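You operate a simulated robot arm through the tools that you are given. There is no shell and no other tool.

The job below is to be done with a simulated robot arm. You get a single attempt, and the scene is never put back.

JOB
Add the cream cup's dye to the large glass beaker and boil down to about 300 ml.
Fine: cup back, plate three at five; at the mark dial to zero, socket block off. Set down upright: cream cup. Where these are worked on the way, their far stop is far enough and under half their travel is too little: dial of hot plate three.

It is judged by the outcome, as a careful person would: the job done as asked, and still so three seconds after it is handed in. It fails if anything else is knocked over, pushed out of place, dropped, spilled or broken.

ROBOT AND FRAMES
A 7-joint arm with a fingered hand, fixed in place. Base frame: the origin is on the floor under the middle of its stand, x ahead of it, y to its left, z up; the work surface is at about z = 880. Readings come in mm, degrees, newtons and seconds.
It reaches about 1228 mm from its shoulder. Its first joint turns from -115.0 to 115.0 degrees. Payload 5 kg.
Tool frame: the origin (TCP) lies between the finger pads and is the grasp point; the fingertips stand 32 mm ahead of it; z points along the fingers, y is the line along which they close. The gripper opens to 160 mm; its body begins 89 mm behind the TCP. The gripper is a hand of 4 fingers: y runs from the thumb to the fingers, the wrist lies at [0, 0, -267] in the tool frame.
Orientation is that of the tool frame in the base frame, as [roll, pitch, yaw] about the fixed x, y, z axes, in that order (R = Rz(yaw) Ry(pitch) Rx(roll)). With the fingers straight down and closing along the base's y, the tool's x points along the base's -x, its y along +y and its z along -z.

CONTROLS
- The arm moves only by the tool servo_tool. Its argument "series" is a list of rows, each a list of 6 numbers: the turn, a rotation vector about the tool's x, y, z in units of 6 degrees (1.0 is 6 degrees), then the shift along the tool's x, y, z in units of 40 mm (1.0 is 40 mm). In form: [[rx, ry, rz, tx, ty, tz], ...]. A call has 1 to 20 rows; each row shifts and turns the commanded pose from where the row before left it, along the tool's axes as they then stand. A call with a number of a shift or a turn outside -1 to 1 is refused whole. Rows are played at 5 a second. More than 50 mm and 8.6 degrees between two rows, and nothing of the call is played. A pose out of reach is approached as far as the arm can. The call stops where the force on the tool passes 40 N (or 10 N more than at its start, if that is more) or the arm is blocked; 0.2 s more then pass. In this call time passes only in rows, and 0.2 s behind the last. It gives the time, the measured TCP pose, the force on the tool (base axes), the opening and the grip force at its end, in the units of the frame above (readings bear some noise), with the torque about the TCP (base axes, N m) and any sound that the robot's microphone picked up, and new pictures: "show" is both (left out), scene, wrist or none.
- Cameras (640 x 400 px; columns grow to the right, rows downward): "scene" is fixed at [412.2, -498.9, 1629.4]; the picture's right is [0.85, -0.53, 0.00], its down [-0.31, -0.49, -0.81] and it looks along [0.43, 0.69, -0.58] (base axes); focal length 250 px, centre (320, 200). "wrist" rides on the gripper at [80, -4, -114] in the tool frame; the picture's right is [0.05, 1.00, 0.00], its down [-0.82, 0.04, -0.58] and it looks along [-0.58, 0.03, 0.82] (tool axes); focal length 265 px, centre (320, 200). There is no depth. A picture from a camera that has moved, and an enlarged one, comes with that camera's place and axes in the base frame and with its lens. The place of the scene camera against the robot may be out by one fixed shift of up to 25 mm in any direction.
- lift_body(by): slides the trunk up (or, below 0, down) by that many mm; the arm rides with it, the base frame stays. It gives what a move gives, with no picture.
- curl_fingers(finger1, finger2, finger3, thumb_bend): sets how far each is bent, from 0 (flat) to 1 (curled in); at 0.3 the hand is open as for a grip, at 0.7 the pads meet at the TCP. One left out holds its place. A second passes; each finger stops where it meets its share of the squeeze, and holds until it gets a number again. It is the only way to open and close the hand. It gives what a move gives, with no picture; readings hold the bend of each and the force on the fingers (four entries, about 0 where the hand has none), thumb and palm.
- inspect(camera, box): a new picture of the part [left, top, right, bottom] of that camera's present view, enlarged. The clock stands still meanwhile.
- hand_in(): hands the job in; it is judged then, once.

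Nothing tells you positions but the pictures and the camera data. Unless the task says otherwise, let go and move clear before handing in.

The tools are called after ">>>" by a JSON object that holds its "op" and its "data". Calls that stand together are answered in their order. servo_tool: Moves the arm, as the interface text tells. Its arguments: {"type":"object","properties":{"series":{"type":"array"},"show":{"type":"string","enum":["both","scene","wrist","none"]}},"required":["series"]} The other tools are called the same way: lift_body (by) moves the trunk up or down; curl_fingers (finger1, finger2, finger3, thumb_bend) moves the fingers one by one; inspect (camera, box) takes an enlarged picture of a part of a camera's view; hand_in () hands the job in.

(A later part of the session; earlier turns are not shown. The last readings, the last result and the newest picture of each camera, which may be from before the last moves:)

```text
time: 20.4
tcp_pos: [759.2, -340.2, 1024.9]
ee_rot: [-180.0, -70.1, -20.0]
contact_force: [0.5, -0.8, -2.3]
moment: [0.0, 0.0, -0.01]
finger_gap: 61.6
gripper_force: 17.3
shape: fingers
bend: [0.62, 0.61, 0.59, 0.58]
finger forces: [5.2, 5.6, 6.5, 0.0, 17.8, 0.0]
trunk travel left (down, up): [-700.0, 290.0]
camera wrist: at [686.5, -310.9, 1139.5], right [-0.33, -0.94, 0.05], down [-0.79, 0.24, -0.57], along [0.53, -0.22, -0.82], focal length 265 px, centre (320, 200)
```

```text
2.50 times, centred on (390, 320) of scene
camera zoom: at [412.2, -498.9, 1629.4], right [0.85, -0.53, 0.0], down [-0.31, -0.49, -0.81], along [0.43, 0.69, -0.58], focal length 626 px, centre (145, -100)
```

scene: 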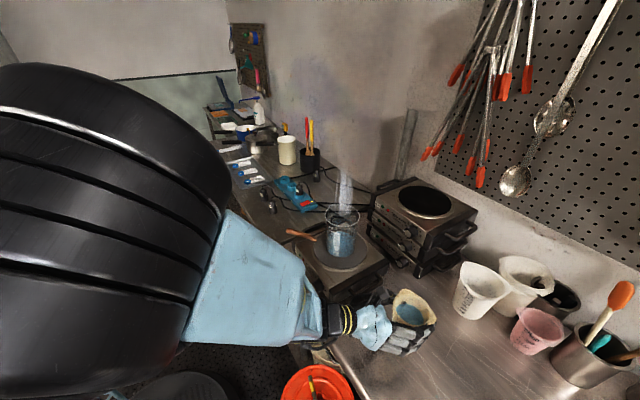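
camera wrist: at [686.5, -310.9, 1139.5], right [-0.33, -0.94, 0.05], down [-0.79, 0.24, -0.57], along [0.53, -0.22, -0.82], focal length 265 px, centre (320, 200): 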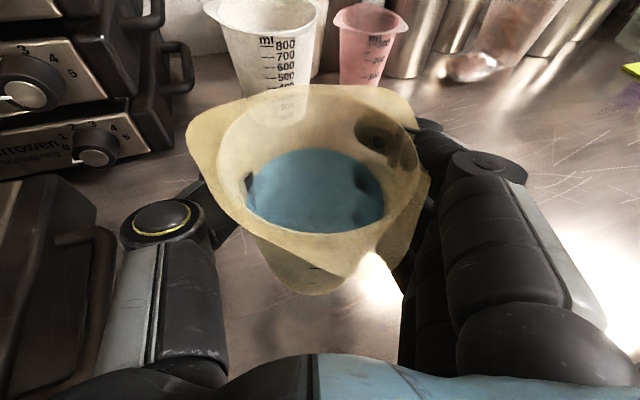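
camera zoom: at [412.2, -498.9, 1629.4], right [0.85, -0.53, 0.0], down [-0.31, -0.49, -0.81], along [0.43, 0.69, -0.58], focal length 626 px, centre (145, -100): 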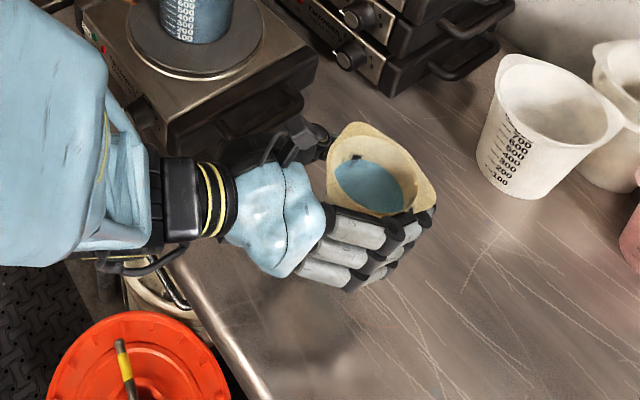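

The cup is lifted level, about 2.3 N. I'll raise to z≈1200 and travel partway toward the beaker.

>>> {"op": "servo_tool", "data": {"series": [[0, 0, 0, 0.685, 0, -0.25], [0, 0, 0, 0.685, 0, -0.25], [0, 0, 0, 0.685, 0, -0.25], [0, 0, 0, 0.685, 0, -0.25], [0, 0, 0, 0.685, 0, -0.25], [0, 0, 0, 0.685, 0, -0.25], [0, 0, 0, -0.06, -0.758, -0.164], [0, 0, 0, -0.06, -0.758, -0.164], [0, 0, 0, -0.06, -0.758, -0.164], [0, 0, 0, -0.06, -0.758, -0.164], [0, 0, 0, -0.06, -0.758, -0.164]]}}

```text
time: 22.8
tcp_pos: [778.2, -187.3, 1196.5]
ee_rot: [179.9, -70.0, -19.9]
contact_force: [0.4, -0.3, -2.9]
moment: [0.03, -0.03, 0.0]
finger_gap: 61.3
gripper_force: 17.4
shape: fingers
bend: [0.62, 0.61, 0.59, 0.58]
finger forces: [5.0, 5.6, 6.5, 0.1, 17.7, 0.0]
trunk travel left (down, up): [-700.0, 290.0]
camera wrist: at [705.2, -157.1, 1311.5], right [-0.33, -0.94, 0.05], down [-0.79, 0.24, -0.57], along [0.52, -0.22, -0.82], focal length 265 px, centre (320, 200)
```

scene: 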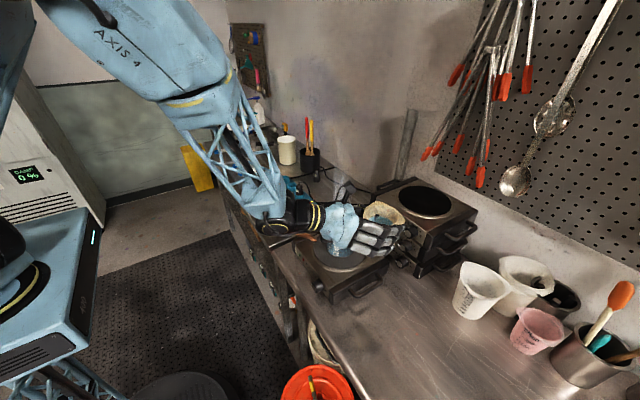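
wrist: 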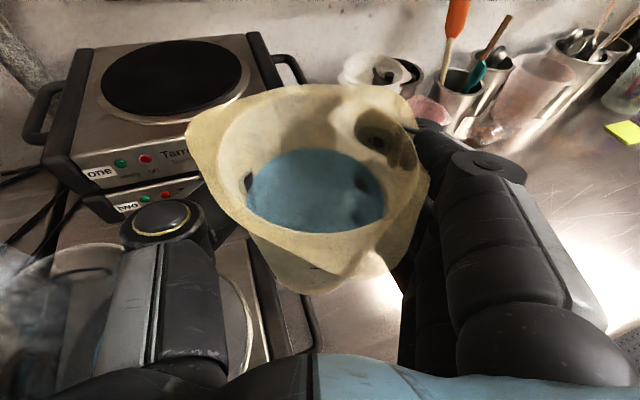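

>>> {"op": "inspect", "data": {"camera": "wrist", "box": [0, 220, 160, 400]}}

>>> {"op": "inspect", "data": {"camera": "scene", "box": [280, 160, 430, 300]}}

```text
2.22 times, centred on (80, 310) of wrist
camera zoom: at [705.2, -157.1, 1311.5], right [-0.33, -0.94, 0.05], down [-0.79, 0.24, -0.57], along [0.52, -0.22, -0.82], focal length 590 px, centre (853, -44)
```

zoom: 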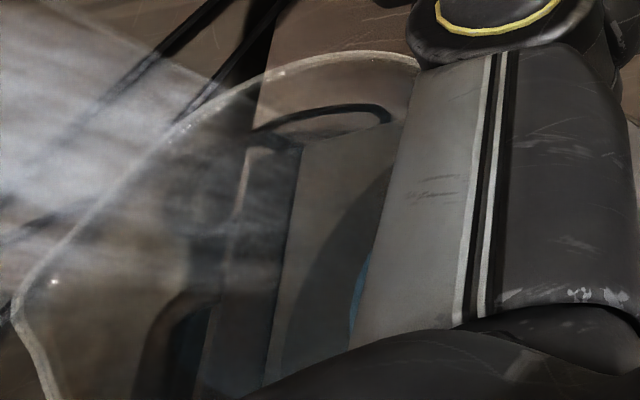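

```text
2.86 times, centred on (355, 230) of scene
camera zoom: at [412.2, -498.9, 1629.4], right [0.85, -0.53, 0.0], down [-0.31, -0.49, -0.81], along [0.43, 0.69, -0.58], focal length 715 px, centre (220, 114)
```

zoom: 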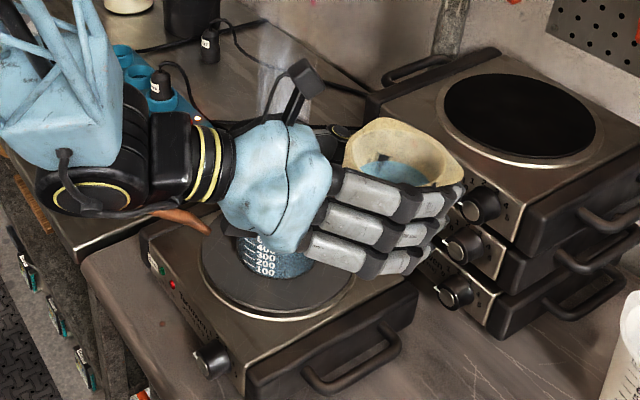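

The beaker rim checks out centred near (791, -20). I'll bring the cup to the pour position beside and above the rim.

>>> {"op": "servo_tool", "data": {"series": [[0, 0, 0, -0.05, -0.766, -0.1725], [0, 0, 0, -0.05, -0.766, -0.1725], [0, 0, 0, -0.05, -0.766, -0.1725], [0, 0, 0, -0.05, -0.766, -0.1725]]}}

>>> {"op": "inspect", "data": {"camera": "scene", "box": [280, 160, 430, 300]}}

```text
time: 23.8
tcp_pos: [793.2, -63.2, 1200.1]
ee_rot: [179.9, -70.0, -19.9]
contact_force: [-0.2, 0.1, -1.9]
moment: [-0.01, 0.02, -0.01]
finger_gap: 61.7
gripper_force: 17.6
shape: fingers
bend: [0.62, 0.61, 0.59, 0.58]
finger forces: [5.1, 5.5, 6.2, 0.0, 17.8, 0.1]
trunk travel left (down, up): [-700.0, 290.0]
camera wrist: at [720.1, -33.3, 1316.3], right [-0.33, -0.94, 0.05], down [-0.79, 0.24, -0.57], along [0.53, -0.22, -0.82], focal length 265 px, centre (320, 200)
```

scene: 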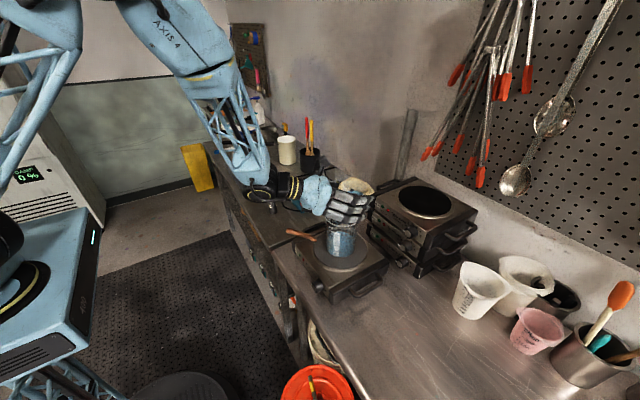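
wrist: 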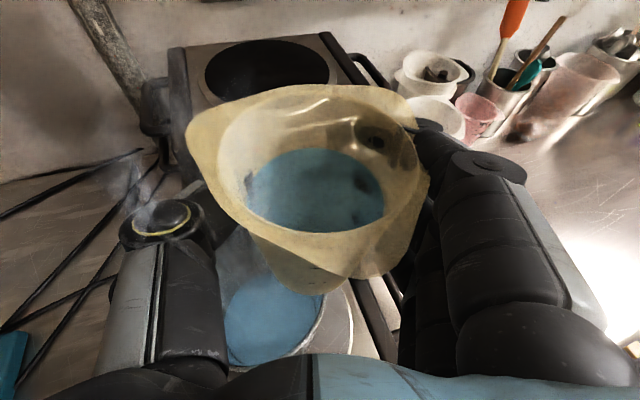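

```text
2.86 times, centred on (355, 230) of scene
camera zoom: at [412.2, -498.9, 1629.4], right [0.85, -0.53, 0.0], down [-0.31, -0.49, -0.81], along [0.43, 0.69, -0.58], focal length 715 px, centre (220, 114)
```

zoom: 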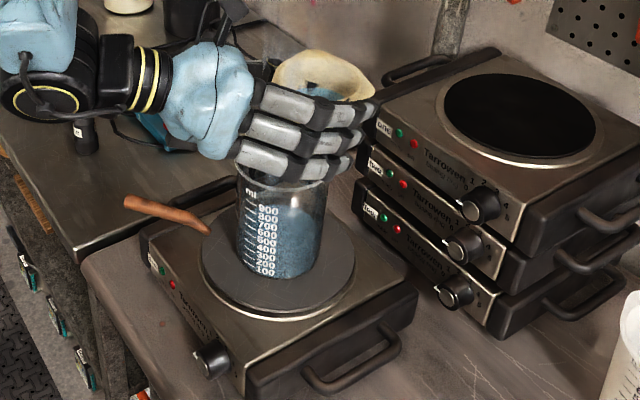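

The cup's left spout sits over the beaker opening. I'll roll slowly to the point where pouring begins and check.

>>> {"op": "servo_tool", "data": {"series": [[0, 0, -0.7, 0, 0, 0], [0, 0, -0.7, 0, 0, 0], [0, 0, -0.7, 0, 0, 0], [0, 0, -0.7, 0, 0, 0], [0, 0, -0.7, 0, 0, 0], [0, 0, -0.7, 0, 0, 0], [0, 0, -0.7, 0, 0, 0], [0, 0, -0.7, 0, 0, 0], [0, 0, -0.7, 0, 0, 0]]}}

>>> {"op": "inspect", "data": {"camera": "scene", "box": [280, 140, 430, 290]}}

```text
time: 25.8
tcp_pos: [793.3, -61.6, 1198.9]
ee_rot: [120.7, -47.9, 46.3]
contact_force: [-0.7, -0.4, -1.8]
moment: [0.03, 0.02, -0.02]
finger_gap: 61.8
gripper_force: 16.9
shape: fingers
bend: [0.62, 0.61, 0.59, 0.58]
finger forces: [4.9, 5.2, 6.0, 0.1, 18.4, 0.1]
trunk travel left (down, up): [-700.0, 290.0]
camera wrist: at [731.1, 15.5, 1296.5], right [-0.05, -0.79, 0.61], down [-0.89, -0.24, -0.38], along [0.45, -0.57, -0.69], focal length 265 px, centre (320, 200)
```

scene: 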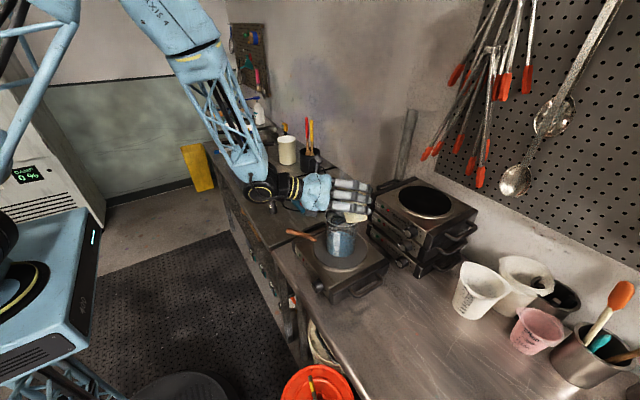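
wrist: 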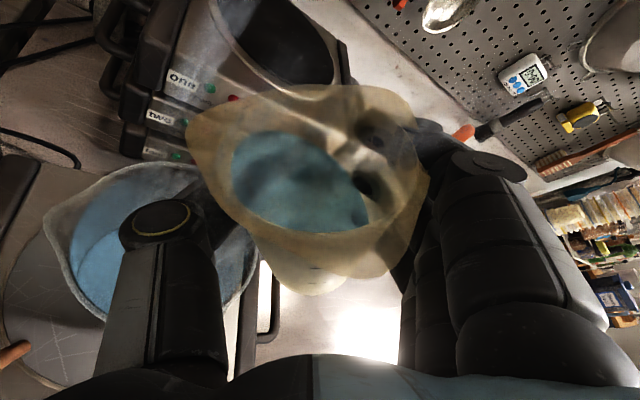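

```text
2.67 times, centred on (355, 215) of scene
camera zoom: at [412.2, -498.9, 1629.4], right [0.85, -0.53, 0.0], down [-0.31, -0.49, -0.81], along [0.43, 0.69, -0.58], focal length 667 px, centre (227, 160)
```

zoom: 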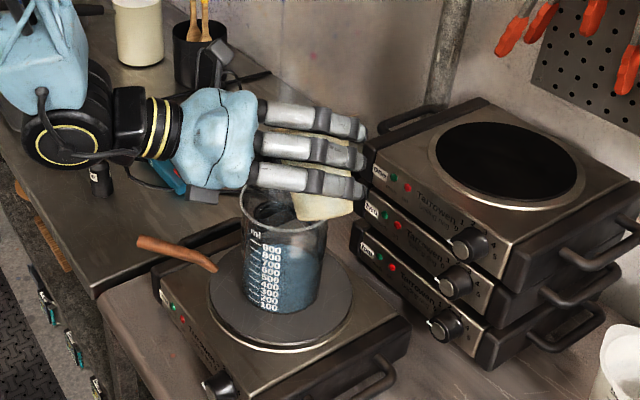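

Nothing has spilled and the liquid is moving toward the spout. I'll continue slowly.

>>> {"op": "servo_tool", "data": {"series": [[0, 0, -0.4, 0, 0, 0], [0, 0, -0.4, 0, 0, 0], [0, 0, -0.4, 0, 0, 0], [0, 0, -0.4, 0, 0, 0], [0, 0, -0.4, 0, 0, 0], [0, 0, -0.4, 0, 0, 0]]}}

>>> {"op": "inspect", "data": {"camera": "scene", "box": [280, 140, 430, 290]}}

>>> {"op": "inspect", "data": {"camera": "wrist", "box": [0, 60, 440, 335]}}

```text
time: 27.2
tcp_pos: [792.3, -62.4, 1201.0]
ee_rot: [114.8, -35.1, 55.1]
contact_force: [0.9, 0.3, -2.2]
moment: [0.06, 0.01, 0.01]
finger_gap: 61.7
gripper_force: 18.0
shape: fingers
bend: [0.62, 0.61, 0.59, 0.58]
finger forces: [4.8, 5.3, 6.0, 0.0, 18.6, 0.0]
trunk travel left (down, up): [-700.0, 290.0]
camera wrist: at [730.2, 29.6, 1282.6], right [0.07, -0.63, 0.77], down [-0.89, -0.39, -0.24], along [0.45, -0.67, -0.59], focal length 265 px, centre (320, 200)
```

scene: 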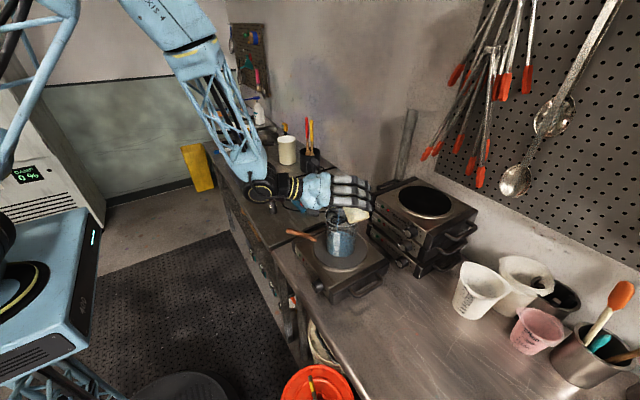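
wrist: 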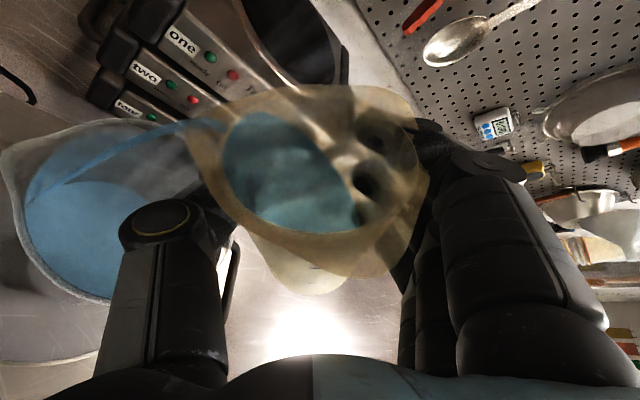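

```text
2.67 times, centred on (355, 215) of scene
camera zoom: at [412.2, -498.9, 1629.4], right [0.85, -0.53, 0.0], down [-0.31, -0.49, -0.81], along [0.43, 0.69, -0.58], focal length 667 px, centre (227, 160)
```

zoom: 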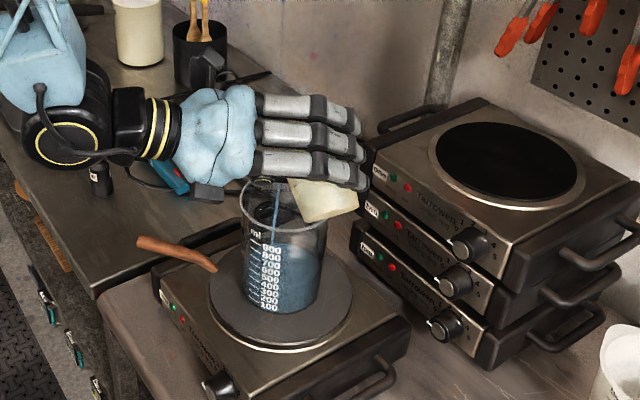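

```text
1.45 times, centred on (220, 198) of wrist
camera zoom: at [730.2, 29.6, 1282.6], right [0.07, -0.63, 0.77], down [-0.89, -0.39, -0.24], along [0.45, -0.67, -0.59], focal length 386 px, centre (466, 204)
```

zoom: 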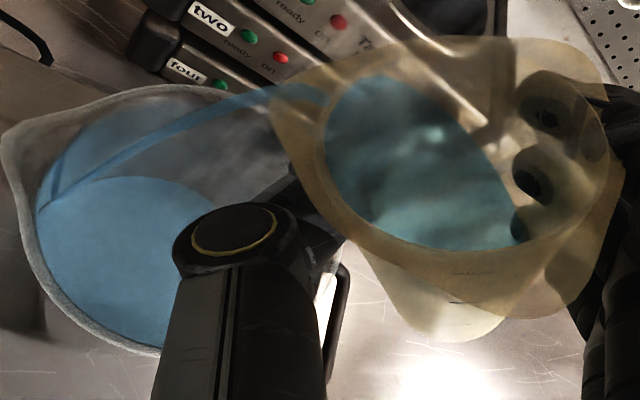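

The dye is streaming into the beaker, landing toward the far inner wall. I'll shift the cup back a little so the stream stays centred, and let it run.

>>> {"op": "servo_tool", "data": {"series": [[0, 0, 0, -0.17, 0.15, 0.04], [0, 0, 0, -0.17, 0.15, 0.04], [0, 0, 0, 0, 0, 0], [0, 0, 0, 0, 0, 0]]}}

>>> {"op": "inspect", "data": {"camera": "scene", "box": [280, 140, 430, 290]}}

>>> {"op": "inspect", "data": {"camera": "wrist", "box": [0, 60, 440, 335]}}

```text
time: 28.2
tcp_pos: [790.0, -82.3, 1199.0]
ee_rot: [114.8, -35.1, 55.0]
contact_force: [0.1, 0.4, -2.6]
moment: [0.01, 0.0, 0.01]
finger_gap: 61.7
gripper_force: 17.3
shape: fingers
bend: [0.62, 0.61, 0.59, 0.58]
finger forces: [4.9, 5.3, 5.9, 0.1, 18.5, 0.0]
trunk travel left (down, up): [-700.0, 290.0]
camera wrist: at [727.3, 10.6, 1282.4], right [0.07, -0.63, 0.77], down [-0.89, -0.39, -0.24], along [0.45, -0.67, -0.59], focal length 265 px, centre (320, 200)
```

scene: 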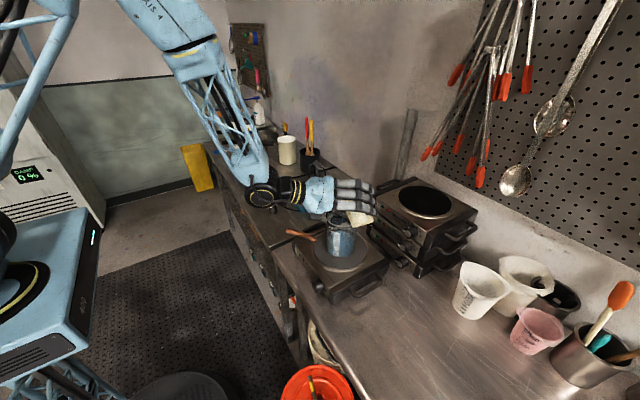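
wrist: 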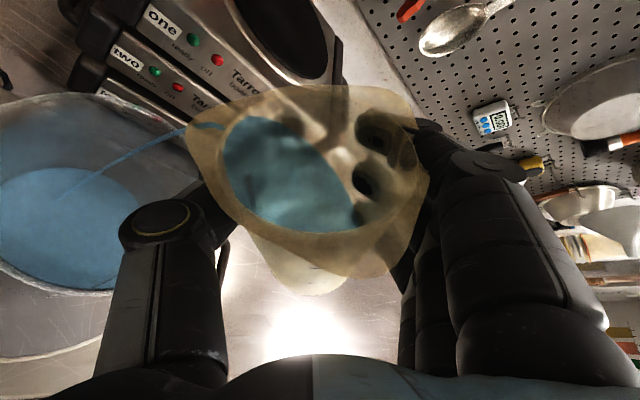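

```text
2.67 times, centred on (355, 215) of scene
camera zoom: at [412.2, -498.9, 1629.4], right [0.85, -0.53, 0.0], down [-0.31, -0.49, -0.81], along [0.43, 0.69, -0.58], focal length 667 px, centre (227, 160)
```

zoom: 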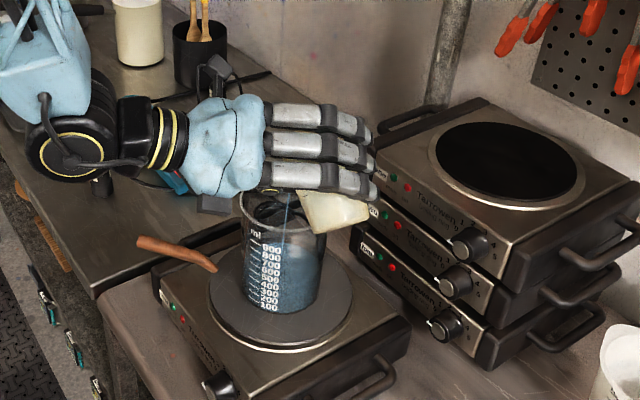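

```text
1.45 times, centred on (220, 198) of wrist
camera zoom: at [727.3, 10.6, 1282.4], right [0.07, -0.63, 0.77], down [-0.89, -0.39, -0.24], along [0.45, -0.67, -0.59], focal length 386 px, centre (466, 204)
```

zoom: 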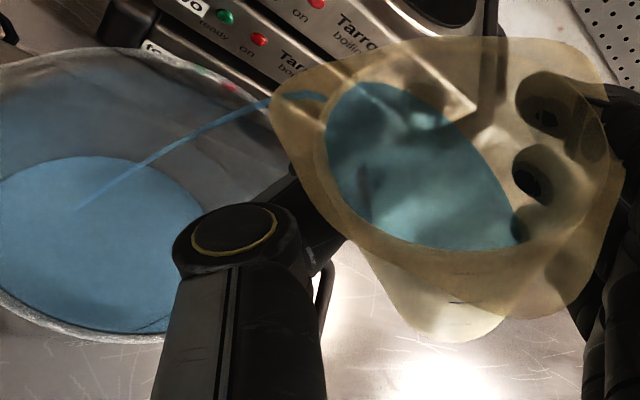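

The stream now lands at the middle of the beaker. I'll keep rolling slowly.

>>> {"op": "servo_tool", "data": {"series": [[0, 0, -0.35, 0, 0, 0], [0, 0, -0.35, 0, 0, 0], [0, 0, -0.35, 0, 0, 0], [0, 0, -0.35, 0, 0, 0], [0, 0, -0.35, 0, 0, 0], [0, 0, -0.35, 0, 0, 0]]}}

>>> {"op": "inspect", "data": {"camera": "wrist", "box": [0, 60, 440, 335]}}

>>> {"op": "inspect", "data": {"camera": "scene", "box": [280, 140, 430, 290]}}

```text
time: 29.6
tcp_pos: [790.8, -80.1, 1199.9]
ee_rot: [111.9, -23.6, 60.8]
contact_force: [0.6, -0.2, -2.7]
moment: [0.01, -0.01, -0.02]
finger_gap: 61.5
gripper_force: 17.5
shape: fingers
bend: [0.62, 0.61, 0.59, 0.58]
finger forces: [4.9, 5.3, 5.8, 0.0, 18.4, 0.0]
trunk travel left (down, up): [-700.0, 290.0]
camera wrist: at [725.7, 21.3, 1268.3], right [0.17, -0.46, 0.87], down [-0.87, -0.49, -0.09], along [0.47, -0.74, -0.48], focal length 265 px, centre (320, 200)
```

scene: 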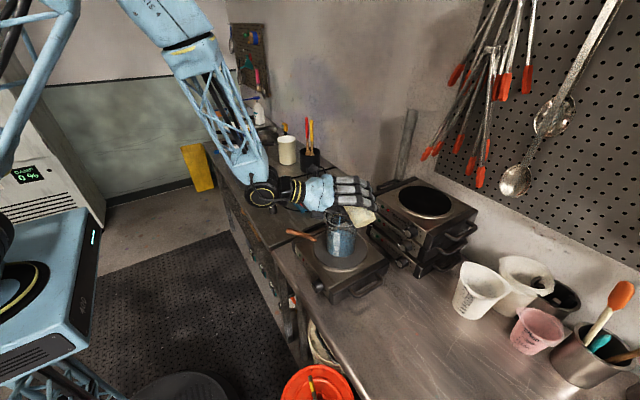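
wrist: 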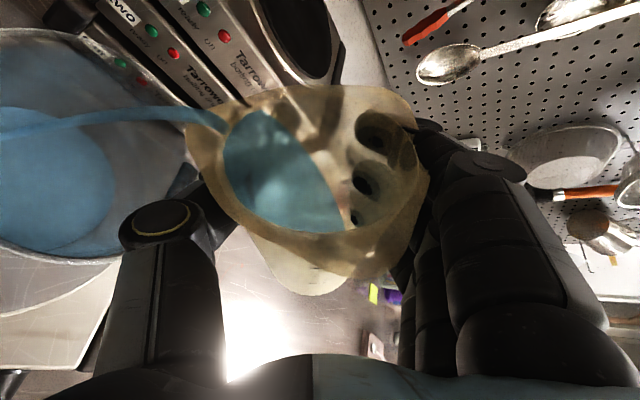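

```text
1.45 times, centred on (220, 198) of wrist
camera zoom: at [725.7, 21.3, 1268.3], right [0.17, -0.46, 0.87], down [-0.87, -0.49, -0.09], along [0.47, -0.74, -0.48], focal length 386 px, centre (466, 204)
```

zoom: 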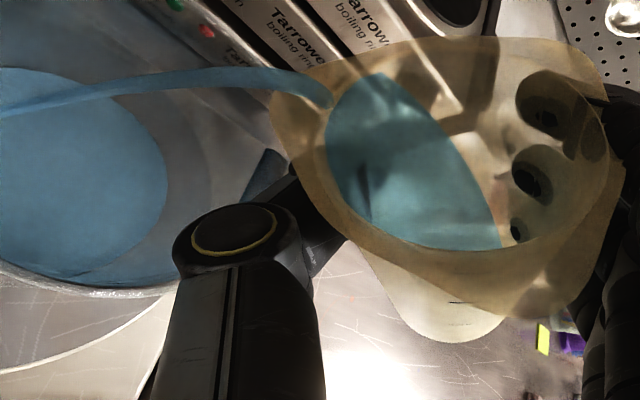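

```text
2.67 times, centred on (355, 215) of scene
camera zoom: at [412.2, -498.9, 1629.4], right [0.85, -0.53, 0.0], down [-0.31, -0.49, -0.81], along [0.43, 0.69, -0.58], focal length 667 px, centre (227, 160)
```

zoom: 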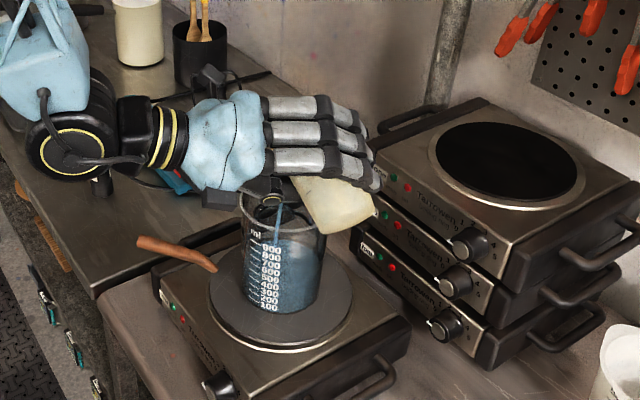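

The stream is stronger and arcs further but still lands inside. I'll hold this tilt while it drains.

>>> {"op": "servo_tool", "data": {"series": [[0, 0, 0, 0, 0, 0], [0, 0, 0, 0, 0, 0], [0, 0, 0, 0, 0, 0]]}}

>>> {"op": "inspect", "data": {"camera": "scene", "box": [310, 180, 390, 270]}}

>>> {"op": "inspect", "data": {"camera": "wrist", "box": [0, 60, 440, 335]}}

```text
time: 30.4
tcp_pos: [791.5, -80.6, 1200.2]
ee_rot: [111.8, -23.7, 60.9]
contact_force: [0.2, -0.3, -2.4]
moment: [-0.01, 0.01, -0.01]
finger_gap: 61.5
gripper_force: 17.4
shape: fingers
bend: [0.62, 0.61, 0.59, 0.58]
finger forces: [4.9, 5.4, 6.0, 0.0, 18.3, 0.0]
trunk travel left (down, up): [-700.0, 290.0]
camera wrist: at [725.6, 21.4, 1268.3], right [0.17, -0.46, 0.87], down [-0.87, -0.49, -0.09], along [0.47, -0.74, -0.48], focal length 265 px, centre (320, 200)
```

scene: 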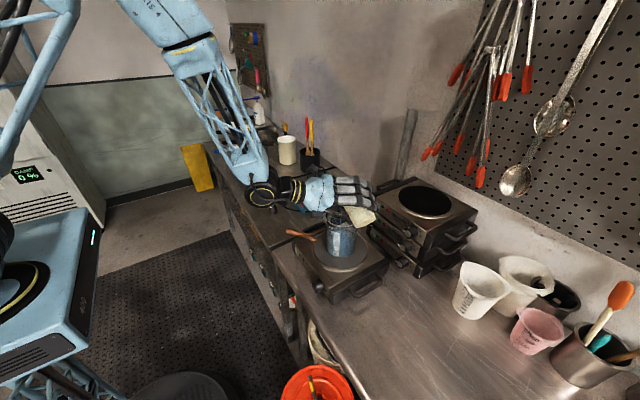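
wrist: 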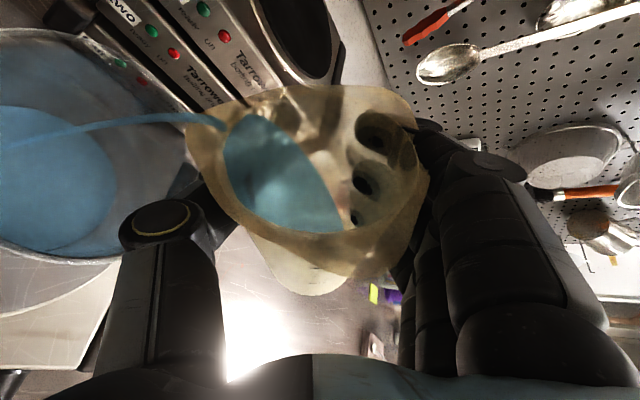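

```text
4.44 times, centred on (350, 225) of scene
camera zoom: at [412.2, -498.9, 1629.4], right [0.85, -0.53, 0.0], down [-0.31, -0.49, -0.81], along [0.43, 0.69, -0.58], focal length 1112 px, centre (187, 89)
```

zoom: 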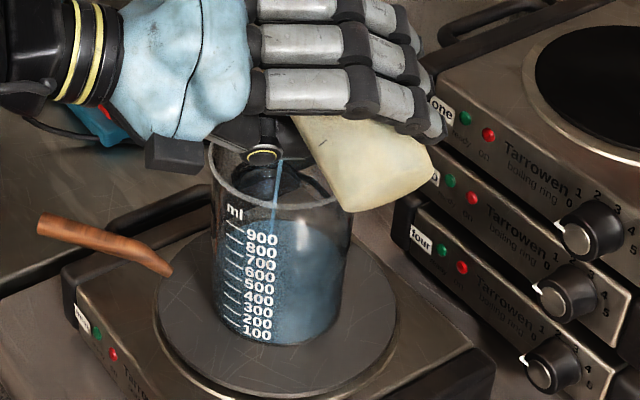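

```text
1.45 times, centred on (220, 198) of wrist
camera zoom: at [725.6, 21.4, 1268.3], right [0.17, -0.46, 0.87], down [-0.87, -0.49, -0.09], along [0.47, -0.74, -0.48], focal length 386 px, centre (466, 204)
```

zoom: 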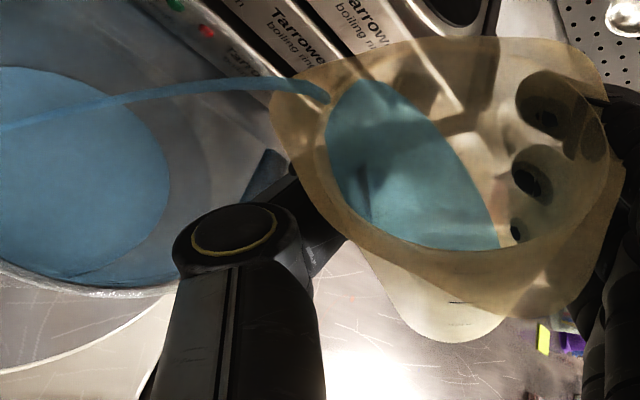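

The flow stays inside the beaker. I'll add about 10° and hold again.

>>> {"op": "servo_tool", "data": {"series": [[0, 0, -0.35, 0, 0, 0], [0, 0, -0.35, 0, 0, 0], [0, 0, -0.35, 0, 0, 0], [0, 0, -0.35, 0, 0, 0], [0, 0, 0, 0, 0, 0], [0, 0, 0, 0, 0, 0], [0, 0, 0, 0, 0, 0]]}}

>>> {"op": "inspect", "data": {"camera": "scene", "box": [310, 180, 390, 270]}}

>>> {"op": "inspect", "data": {"camera": "wrist", "box": [0, 60, 440, 335]}}

```text
time: 32.0
tcp_pos: [790.4, -80.6, 1199.9]
ee_rot: [110.8, -15.7, 64.1]
contact_force: [-0.3, 0.7, -1.1]
moment: [0.04, -0.04, -0.01]
finger_gap: 61.7
gripper_force: 17.4
shape: fingers
bend: [0.62, 0.61, 0.59, 0.58]
finger forces: [4.9, 5.3, 6.0, 0.0, 18.2, 0.1]
trunk travel left (down, up): [-700.0, 290.0]
camera wrist: at [723.4, 26.4, 1257.8], right [0.23, -0.34, 0.91], down [-0.84, -0.54, 0.01], along [0.48, -0.77, -0.41], focal length 265 px, centre (320, 200)
```

scene: 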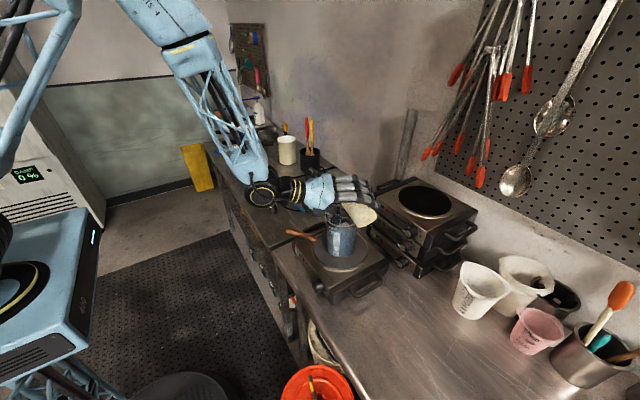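
wrist: 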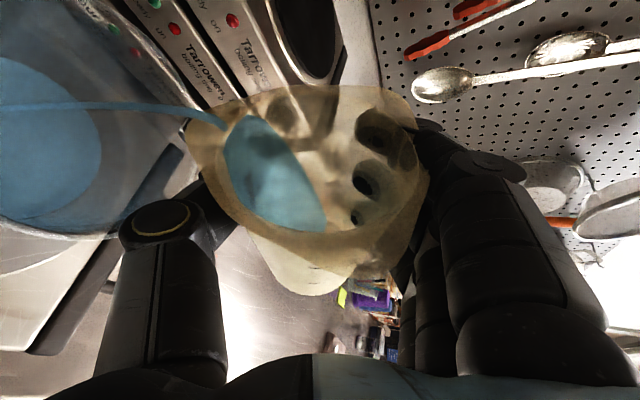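

```text
4.44 times, centred on (350, 225) of scene
camera zoom: at [412.2, -498.9, 1629.4], right [0.85, -0.53, 0.0], down [-0.31, -0.49, -0.81], along [0.43, 0.69, -0.58], focal length 1112 px, centre (187, 89)
```

zoom: 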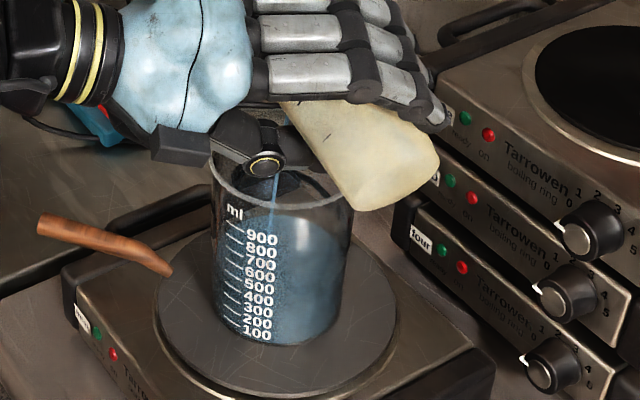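

```text
1.45 times, centred on (220, 198) of wrist
camera zoom: at [723.4, 26.4, 1257.8], right [0.23, -0.34, 0.91], down [-0.84, -0.54, 0.01], along [0.48, -0.77, -0.41], focal length 386 px, centre (466, 204)
```

zoom: 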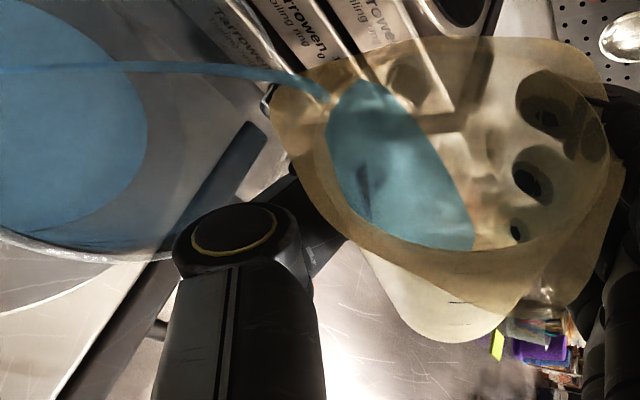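

Flow continues inside the beaker. Another step of roll.

>>> {"op": "servo_tool", "data": {"series": [[0, 0, -0.35, 0, 0, 0], [0, 0, -0.35, 0, 0, 0], [0, 0, -0.35, 0, 0, 0], [0, 0, -0.35, 0, 0, 0], [0, 0, 0, 0, 0, 0], [0, 0, 0, 0, 0, 0], [0, 0, 0, 0, 0, 0], [0, 0, 0, 0, 0, 0]]}}

>>> {"op": "inspect", "data": {"camera": "scene", "box": [310, 180, 390, 270]}}

>>> {"op": "inspect", "data": {"camera": "wrist", "box": [0, 60, 440, 335]}}

```text
time: 33.8
tcp_pos: [791.9, -80.9, 1200.5]
ee_rot: [110.2, -8.0, 67.0]
contact_force: [-0.3, -1.0, -1.0]
moment: [0.0, 0.0, -0.06]
finger_gap: 61.5
gripper_force: 16.6
shape: fingers
bend: [0.62, 0.61, 0.59, 0.58]
finger forces: [5.0, 5.3, 6.0, 0.0, 17.9, 0.1]
trunk travel left (down, up): [-700.0, 290.0]
camera wrist: at [720.5, 28.8, 1247.0], right [0.29, -0.21, 0.94], down [-0.81, -0.57, 0.12], along [0.51, -0.8, -0.33], focal length 265 px, centre (320, 200)
```

scene: 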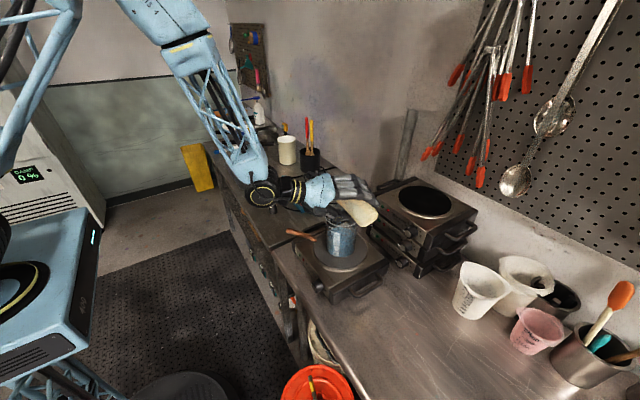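
wrist: 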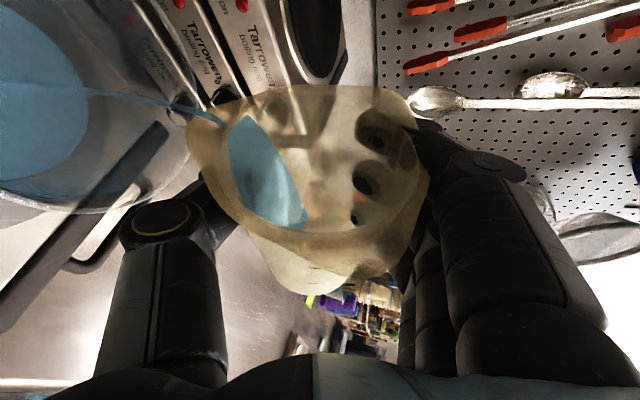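

```text
4.44 times, centred on (350, 225) of scene
camera zoom: at [412.2, -498.9, 1629.4], right [0.85, -0.53, 0.0], down [-0.31, -0.49, -0.81], along [0.43, 0.69, -0.58], focal length 1112 px, centre (187, 89)
```

zoom: 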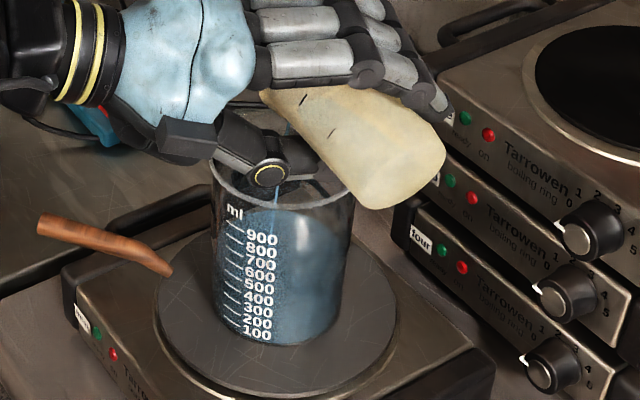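

```text
1.45 times, centred on (220, 198) of wrist
camera zoom: at [720.5, 28.8, 1247.0], right [0.29, -0.21, 0.94], down [-0.81, -0.57, 0.12], along [0.51, -0.8, -0.33], focal length 386 px, centre (466, 204)
```

zoom: 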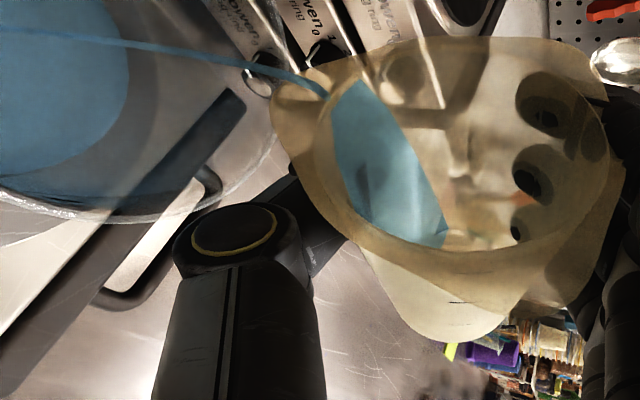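

Most of the dye is out. I'll keep rolling and nudge the cup forward so the spout stays well over the opening.

>>> {"op": "servo_tool", "data": {"series": [[0, 0, -0.35, 0.05, -0.004, 0.008], [0, 0, -0.35, 0.05, -0.004, 0.008], [0, 0, -0.35, 0.05, 0, 0.008], [0, 0, -0.35, 0.05, 0, 0.008], [0, 0, 0, 0, 0, 0], [0, 0, -0.35, 0.05, 0.005, 0.008], [0, 0, -0.35, 0.05, 0.005, 0.008], [0, 0, -0.35, 0.05, 0.01, 0.008], [0, 0, -0.35, 0.05, 0.01, 0.008], [0, 0, 0, 0, 0, 0], [0, 0, 0, 0, 0, 0], [0, 0, 0, 0, 0, 0]]}}

>>> {"op": "inspect", "data": {"camera": "scene", "box": [310, 180, 390, 270]}}

>>> {"op": "inspect", "data": {"camera": "wrist", "box": [0, 60, 440, 335]}}

```text
time: 36.4
tcp_pos: [799.0, -67.2, 1200.9]
ee_rot: [110.2, 8.0, 72.9]
contact_force: [0.7, -0.1, -0.9]
moment: [0.02, -0.02, -0.03]
finger_gap: 61.4
gripper_force: 17.0
shape: fingers
bend: [0.62, 0.61, 0.59, 0.58]
finger forces: [4.9, 5.3, 6.0, 0.0, 17.7, 0.0]
trunk travel left (down, up): [-700.0, 290.0]
camera wrist: at [720.5, 44.8, 1224.5], right [0.38, 0.07, 0.92], down [-0.73, -0.59, 0.35], along [0.56, -0.81, -0.17], focal length 265 px, centre (320, 200)
```

scene: 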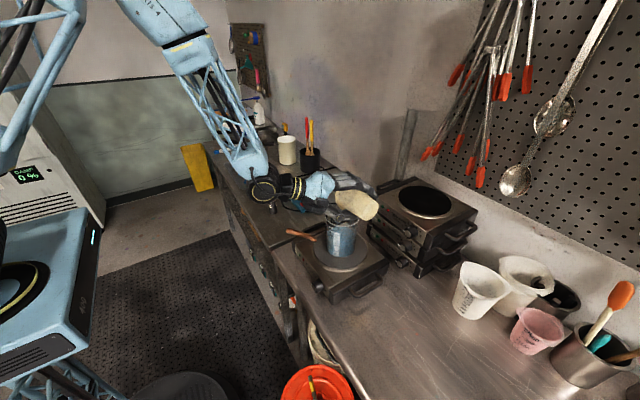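
wrist: 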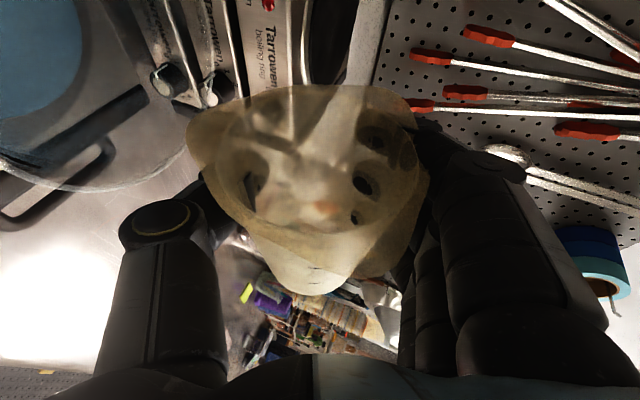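

```text
4.44 times, centred on (350, 225) of scene
camera zoom: at [412.2, -498.9, 1629.4], right [0.85, -0.53, 0.0], down [-0.31, -0.49, -0.81], along [0.43, 0.69, -0.58], focal length 1112 px, centre (187, 89)
```

zoom: 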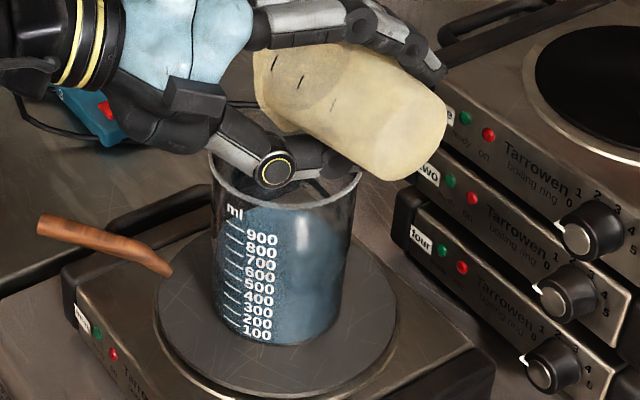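

```text
1.45 times, centred on (220, 198) of wrist
camera zoom: at [720.5, 44.8, 1224.5], right [0.38, 0.07, 0.92], down [-0.73, -0.59, 0.35], along [0.56, -0.81, -0.17], focal length 386 px, centre (466, 204)
```

zoom: 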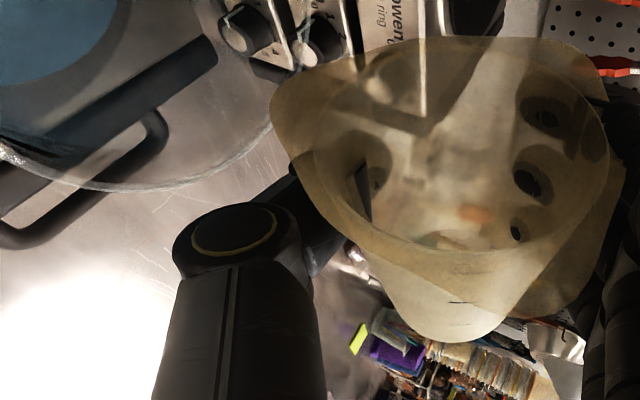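

The cup looks empty. I'll tip slightly further for the last drops and hold a second.

>>> {"op": "servo_tool", "data": {"series": [[0, 0, -0.5, 0.07, 0.0125, 0.0075], [0, 0, -0.5, 0.07, 0.0125, 0.0075], [0, 0, -0.5, 0.07, 0.0125, 0.0075], [0, 0, -0.5, 0.07, 0.0125, 0.0075], [0, 0, 0, 0, 0, 0], [0, 0, 0, 0, 0, 0], [0, 0, 0, 0, 0, 0], [0, 0, 0, 0, 0, 0], [0, 0, 0, 0, 0, 0], [0, 0, 0, 0, 0, 0]]}}

>>> {"op": "inspect", "data": {"camera": "scene", "box": [310, 180, 390, 270]}}

>>> {"op": "inspect", "data": {"camera": "wrist", "box": [0, 60, 440, 335]}}

```text
time: 38.6
tcp_pos: [802.5, -56.9, 1198.9]
ee_rot: [111.2, 19.1, 77.2]
contact_force: [-0.1, 0.0, -0.6]
moment: [0.03, -0.04, 0.01]
finger_gap: 61.5
gripper_force: 17.1
shape: fingers
bend: [0.62, 0.61, 0.59, 0.58]
finger forces: [5.0, 5.3, 5.9, 0.0, 17.7, 0.0]
trunk travel left (down, up): [-700.0, 290.0]
camera wrist: at [717.6, 51.9, 1208.2], right [0.43, 0.27, 0.86], down [-0.66, -0.56, 0.5], along [0.61, -0.79, -0.06], focal length 265 px, centre (320, 200)
```

scene: 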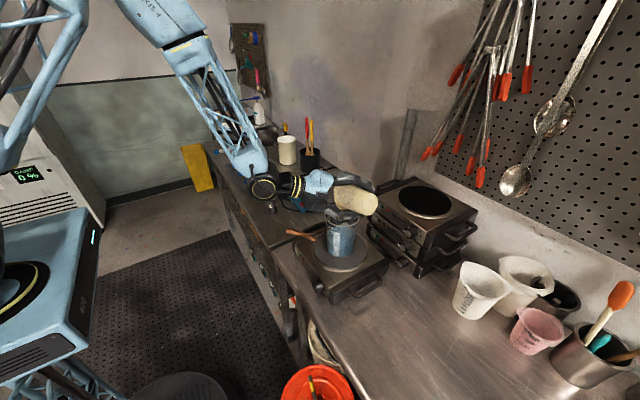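
wrist: 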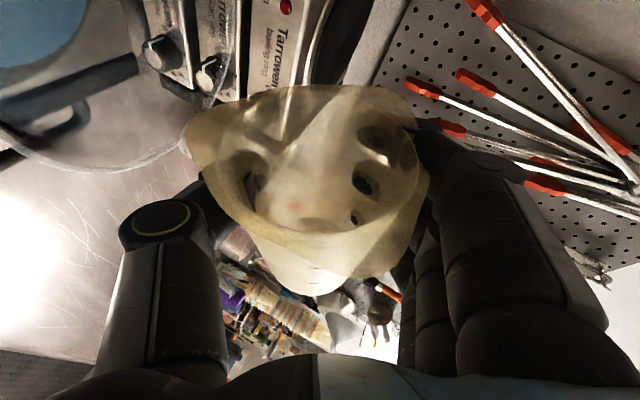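

```text
4.44 times, centred on (350, 225) of scene
camera zoom: at [412.2, -498.9, 1629.4], right [0.85, -0.53, 0.0], down [-0.31, -0.49, -0.81], along [0.43, 0.69, -0.58], focal length 1112 px, centre (187, 89)
```

zoom: 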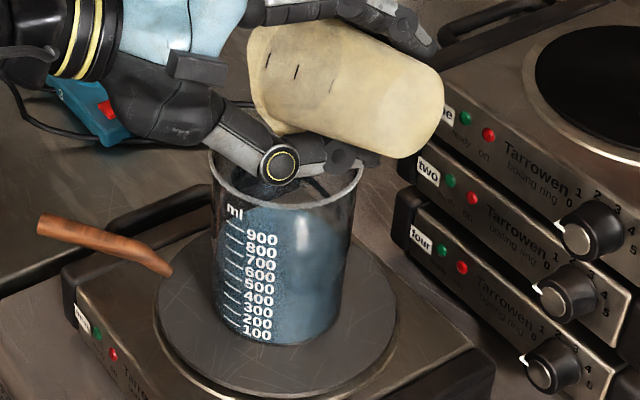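

```text
1.45 times, centred on (220, 198) of wrist
camera zoom: at [717.6, 51.9, 1208.2], right [0.43, 0.27, 0.86], down [-0.66, -0.56, 0.5], along [0.61, -0.79, -0.06], focal length 386 px, centre (466, 204)
```

zoom: 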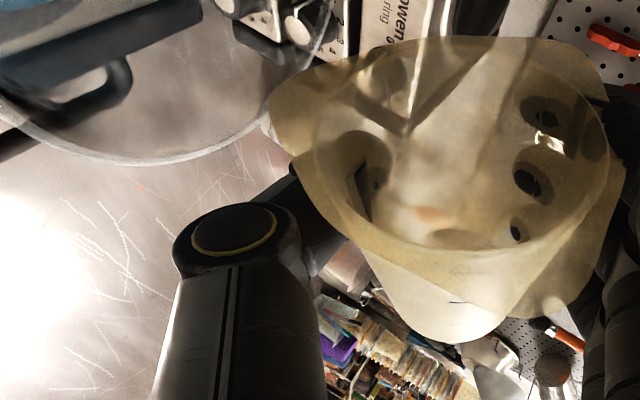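

The cup is empty and nothing spilled. I'll roll it back upright.

>>> {"op": "servo_tool", "data": {"series": [[0, 0, 0.92, 0, 0, 0], [0, 0, 0.92, 0, 0, 0], [0, 0, 0.92, 0, 0, 0], [0, 0, 0.92, 0, 0, 0], [0, 0, 0.92, 0, 0, 0], [0, 0, 0.92, 0, 0, 0], [0, 0, 0.92, 0, 0, 0], [0, 0, 0.92, 0, 0, 0], [0, 0, 0.92, 0, 0, 0], [0, 0, 0.92, 0, 0, 0], [0, 0, 0.92, 0, 0, 0], [0, 0, 0.92, 0, 0, 0], [0, 0, 0.92, 0, 0, 0], [0, 0, 0.92, 0, 0, 0], [0, 0, 0.92, 0, 0, 0], [0, 0, 0.92, 0, 0, 0], [0, 0, 0.92, 0, 0, 0], [0, 0, 0.92, 0, 0, 0], [0, 0, 0.92, 0, 0, 0], [0, 0, 0.92, 0, 0, 0]], "show": "both"}}

>>> {"op": "inspect", "data": {"camera": "scene", "box": [310, 180, 390, 270]}}

```text
time: 42.8
tcp_pos: [804.3, -56.7, 1199.1]
ee_rot: [-179.8, -70.0, -20.2]
contact_force: [0.3, -0.4, -0.5]
moment: [-0.01, 0.01, -0.01]
finger_gap: 61.5
gripper_force: 16.8
shape: fingers
bend: [0.62, 0.61, 0.59, 0.58]
finger forces: [5.1, 5.1, 6.0, 0.0, 17.4, 0.1]
trunk travel left (down, up): [-700.0, 290.0]
camera wrist: at [730.9, -27.0, 1314.4], right [-0.33, -0.94, 0.05], down [-0.79, 0.24, -0.57], along [0.53, -0.22, -0.82], focal length 265 px, centre (320, 200)
```

scene: 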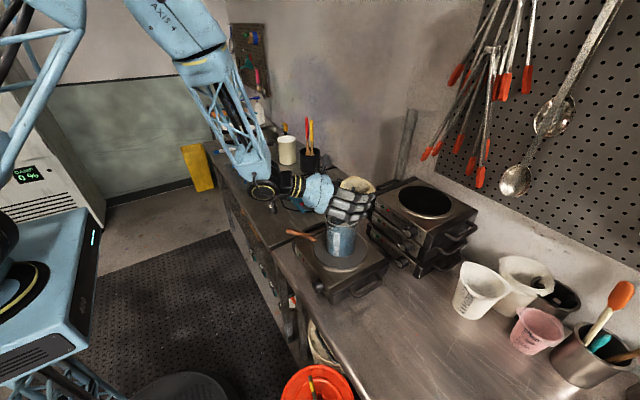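
wrist: 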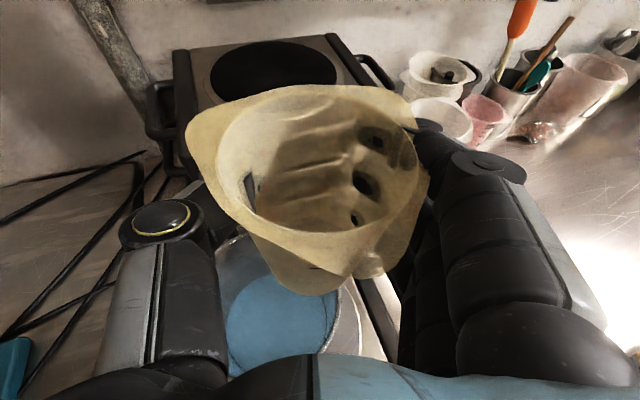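

```text
4.44 times, centred on (350, 225) of scene
camera zoom: at [412.2, -498.9, 1629.4], right [0.85, -0.53, 0.0], down [-0.31, -0.49, -0.81], along [0.43, 0.69, -0.58], focal length 1112 px, centre (187, 89)
```

zoom: 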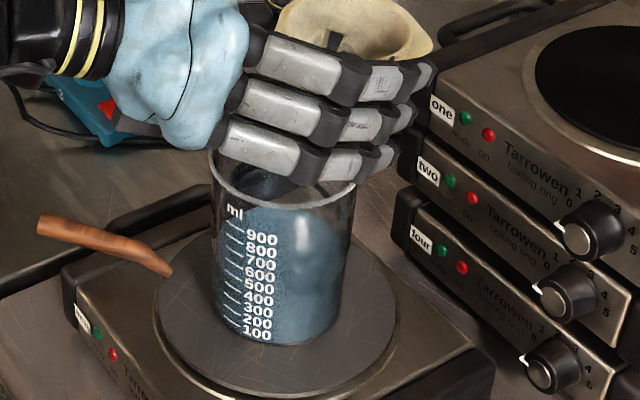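

The cup is upright and empty. I'll carry it back above its original spot.

>>> {"op": "servo_tool", "data": {"series": [[0, 0, 0, 0.053, 0.787, 0.145], [0, 0, 0, 0.053, 0.787, 0.145], [0, 0, 0, 0.053, 0.787, 0.145], [0, 0, 0, 0.053, 0.787, 0.145], [0, 0, 0, 0.053, 0.787, 0.145], [0, 0, 0, 0.053, 0.787, 0.145], [0, 0, 0, 0.053, 0.787, 0.145], [0, 0, 0, 0.053, 0.787, 0.145], [0, 0, 0, 0.053, 0.787, 0.145], [0, 0, 0, -0.7, 0, 0.255], [0, 0, 0, -0.7, 0, 0.255], [0, 0, 0, -0.7, 0, 0.255], [0, 0, 0, -0.7, 0, 0.255], [0, 0, 0, -0.7, 0, 0.255], [0, 0, 0, -0.7, 0, 0.255]]}}

```text
time: 46.0
tcp_pos: [759.2, -343.4, 1021.0]
ee_rot: [-179.9, -70.0, -20.1]
contact_force: [-0.5, 0.0, -1.2]
moment: [-0.01, 0.0, 0.03]
finger_gap: 61.6
gripper_force: 16.7
shape: fingers
bend: [0.62, 0.61, 0.59, 0.58]
finger forces: [5.2, 5.0, 5.8, 0.0, 17.4, 0.0]
trunk travel left (down, up): [-700.0, 290.0]
camera wrist: at [685.3, -312.9, 1135.7], right [-0.33, -0.94, 0.05], down [-0.79, 0.24, -0.57], along [0.53, -0.22, -0.82], focal length 265 px, centre (320, 200)
```

scene: 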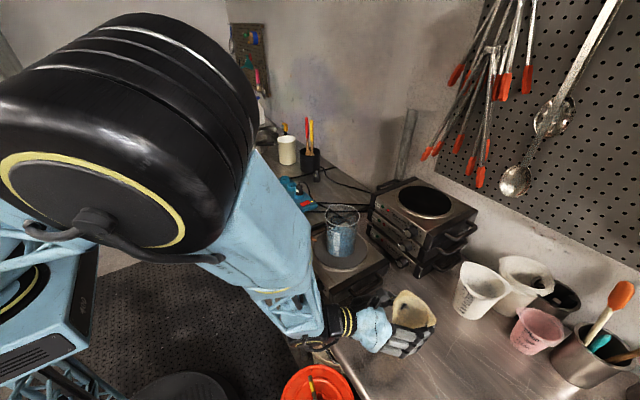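
wrist: 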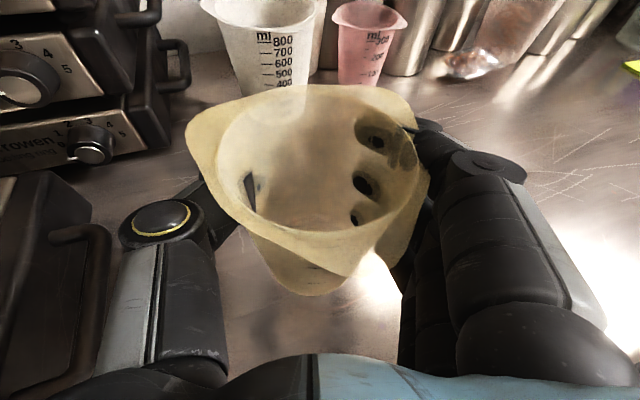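

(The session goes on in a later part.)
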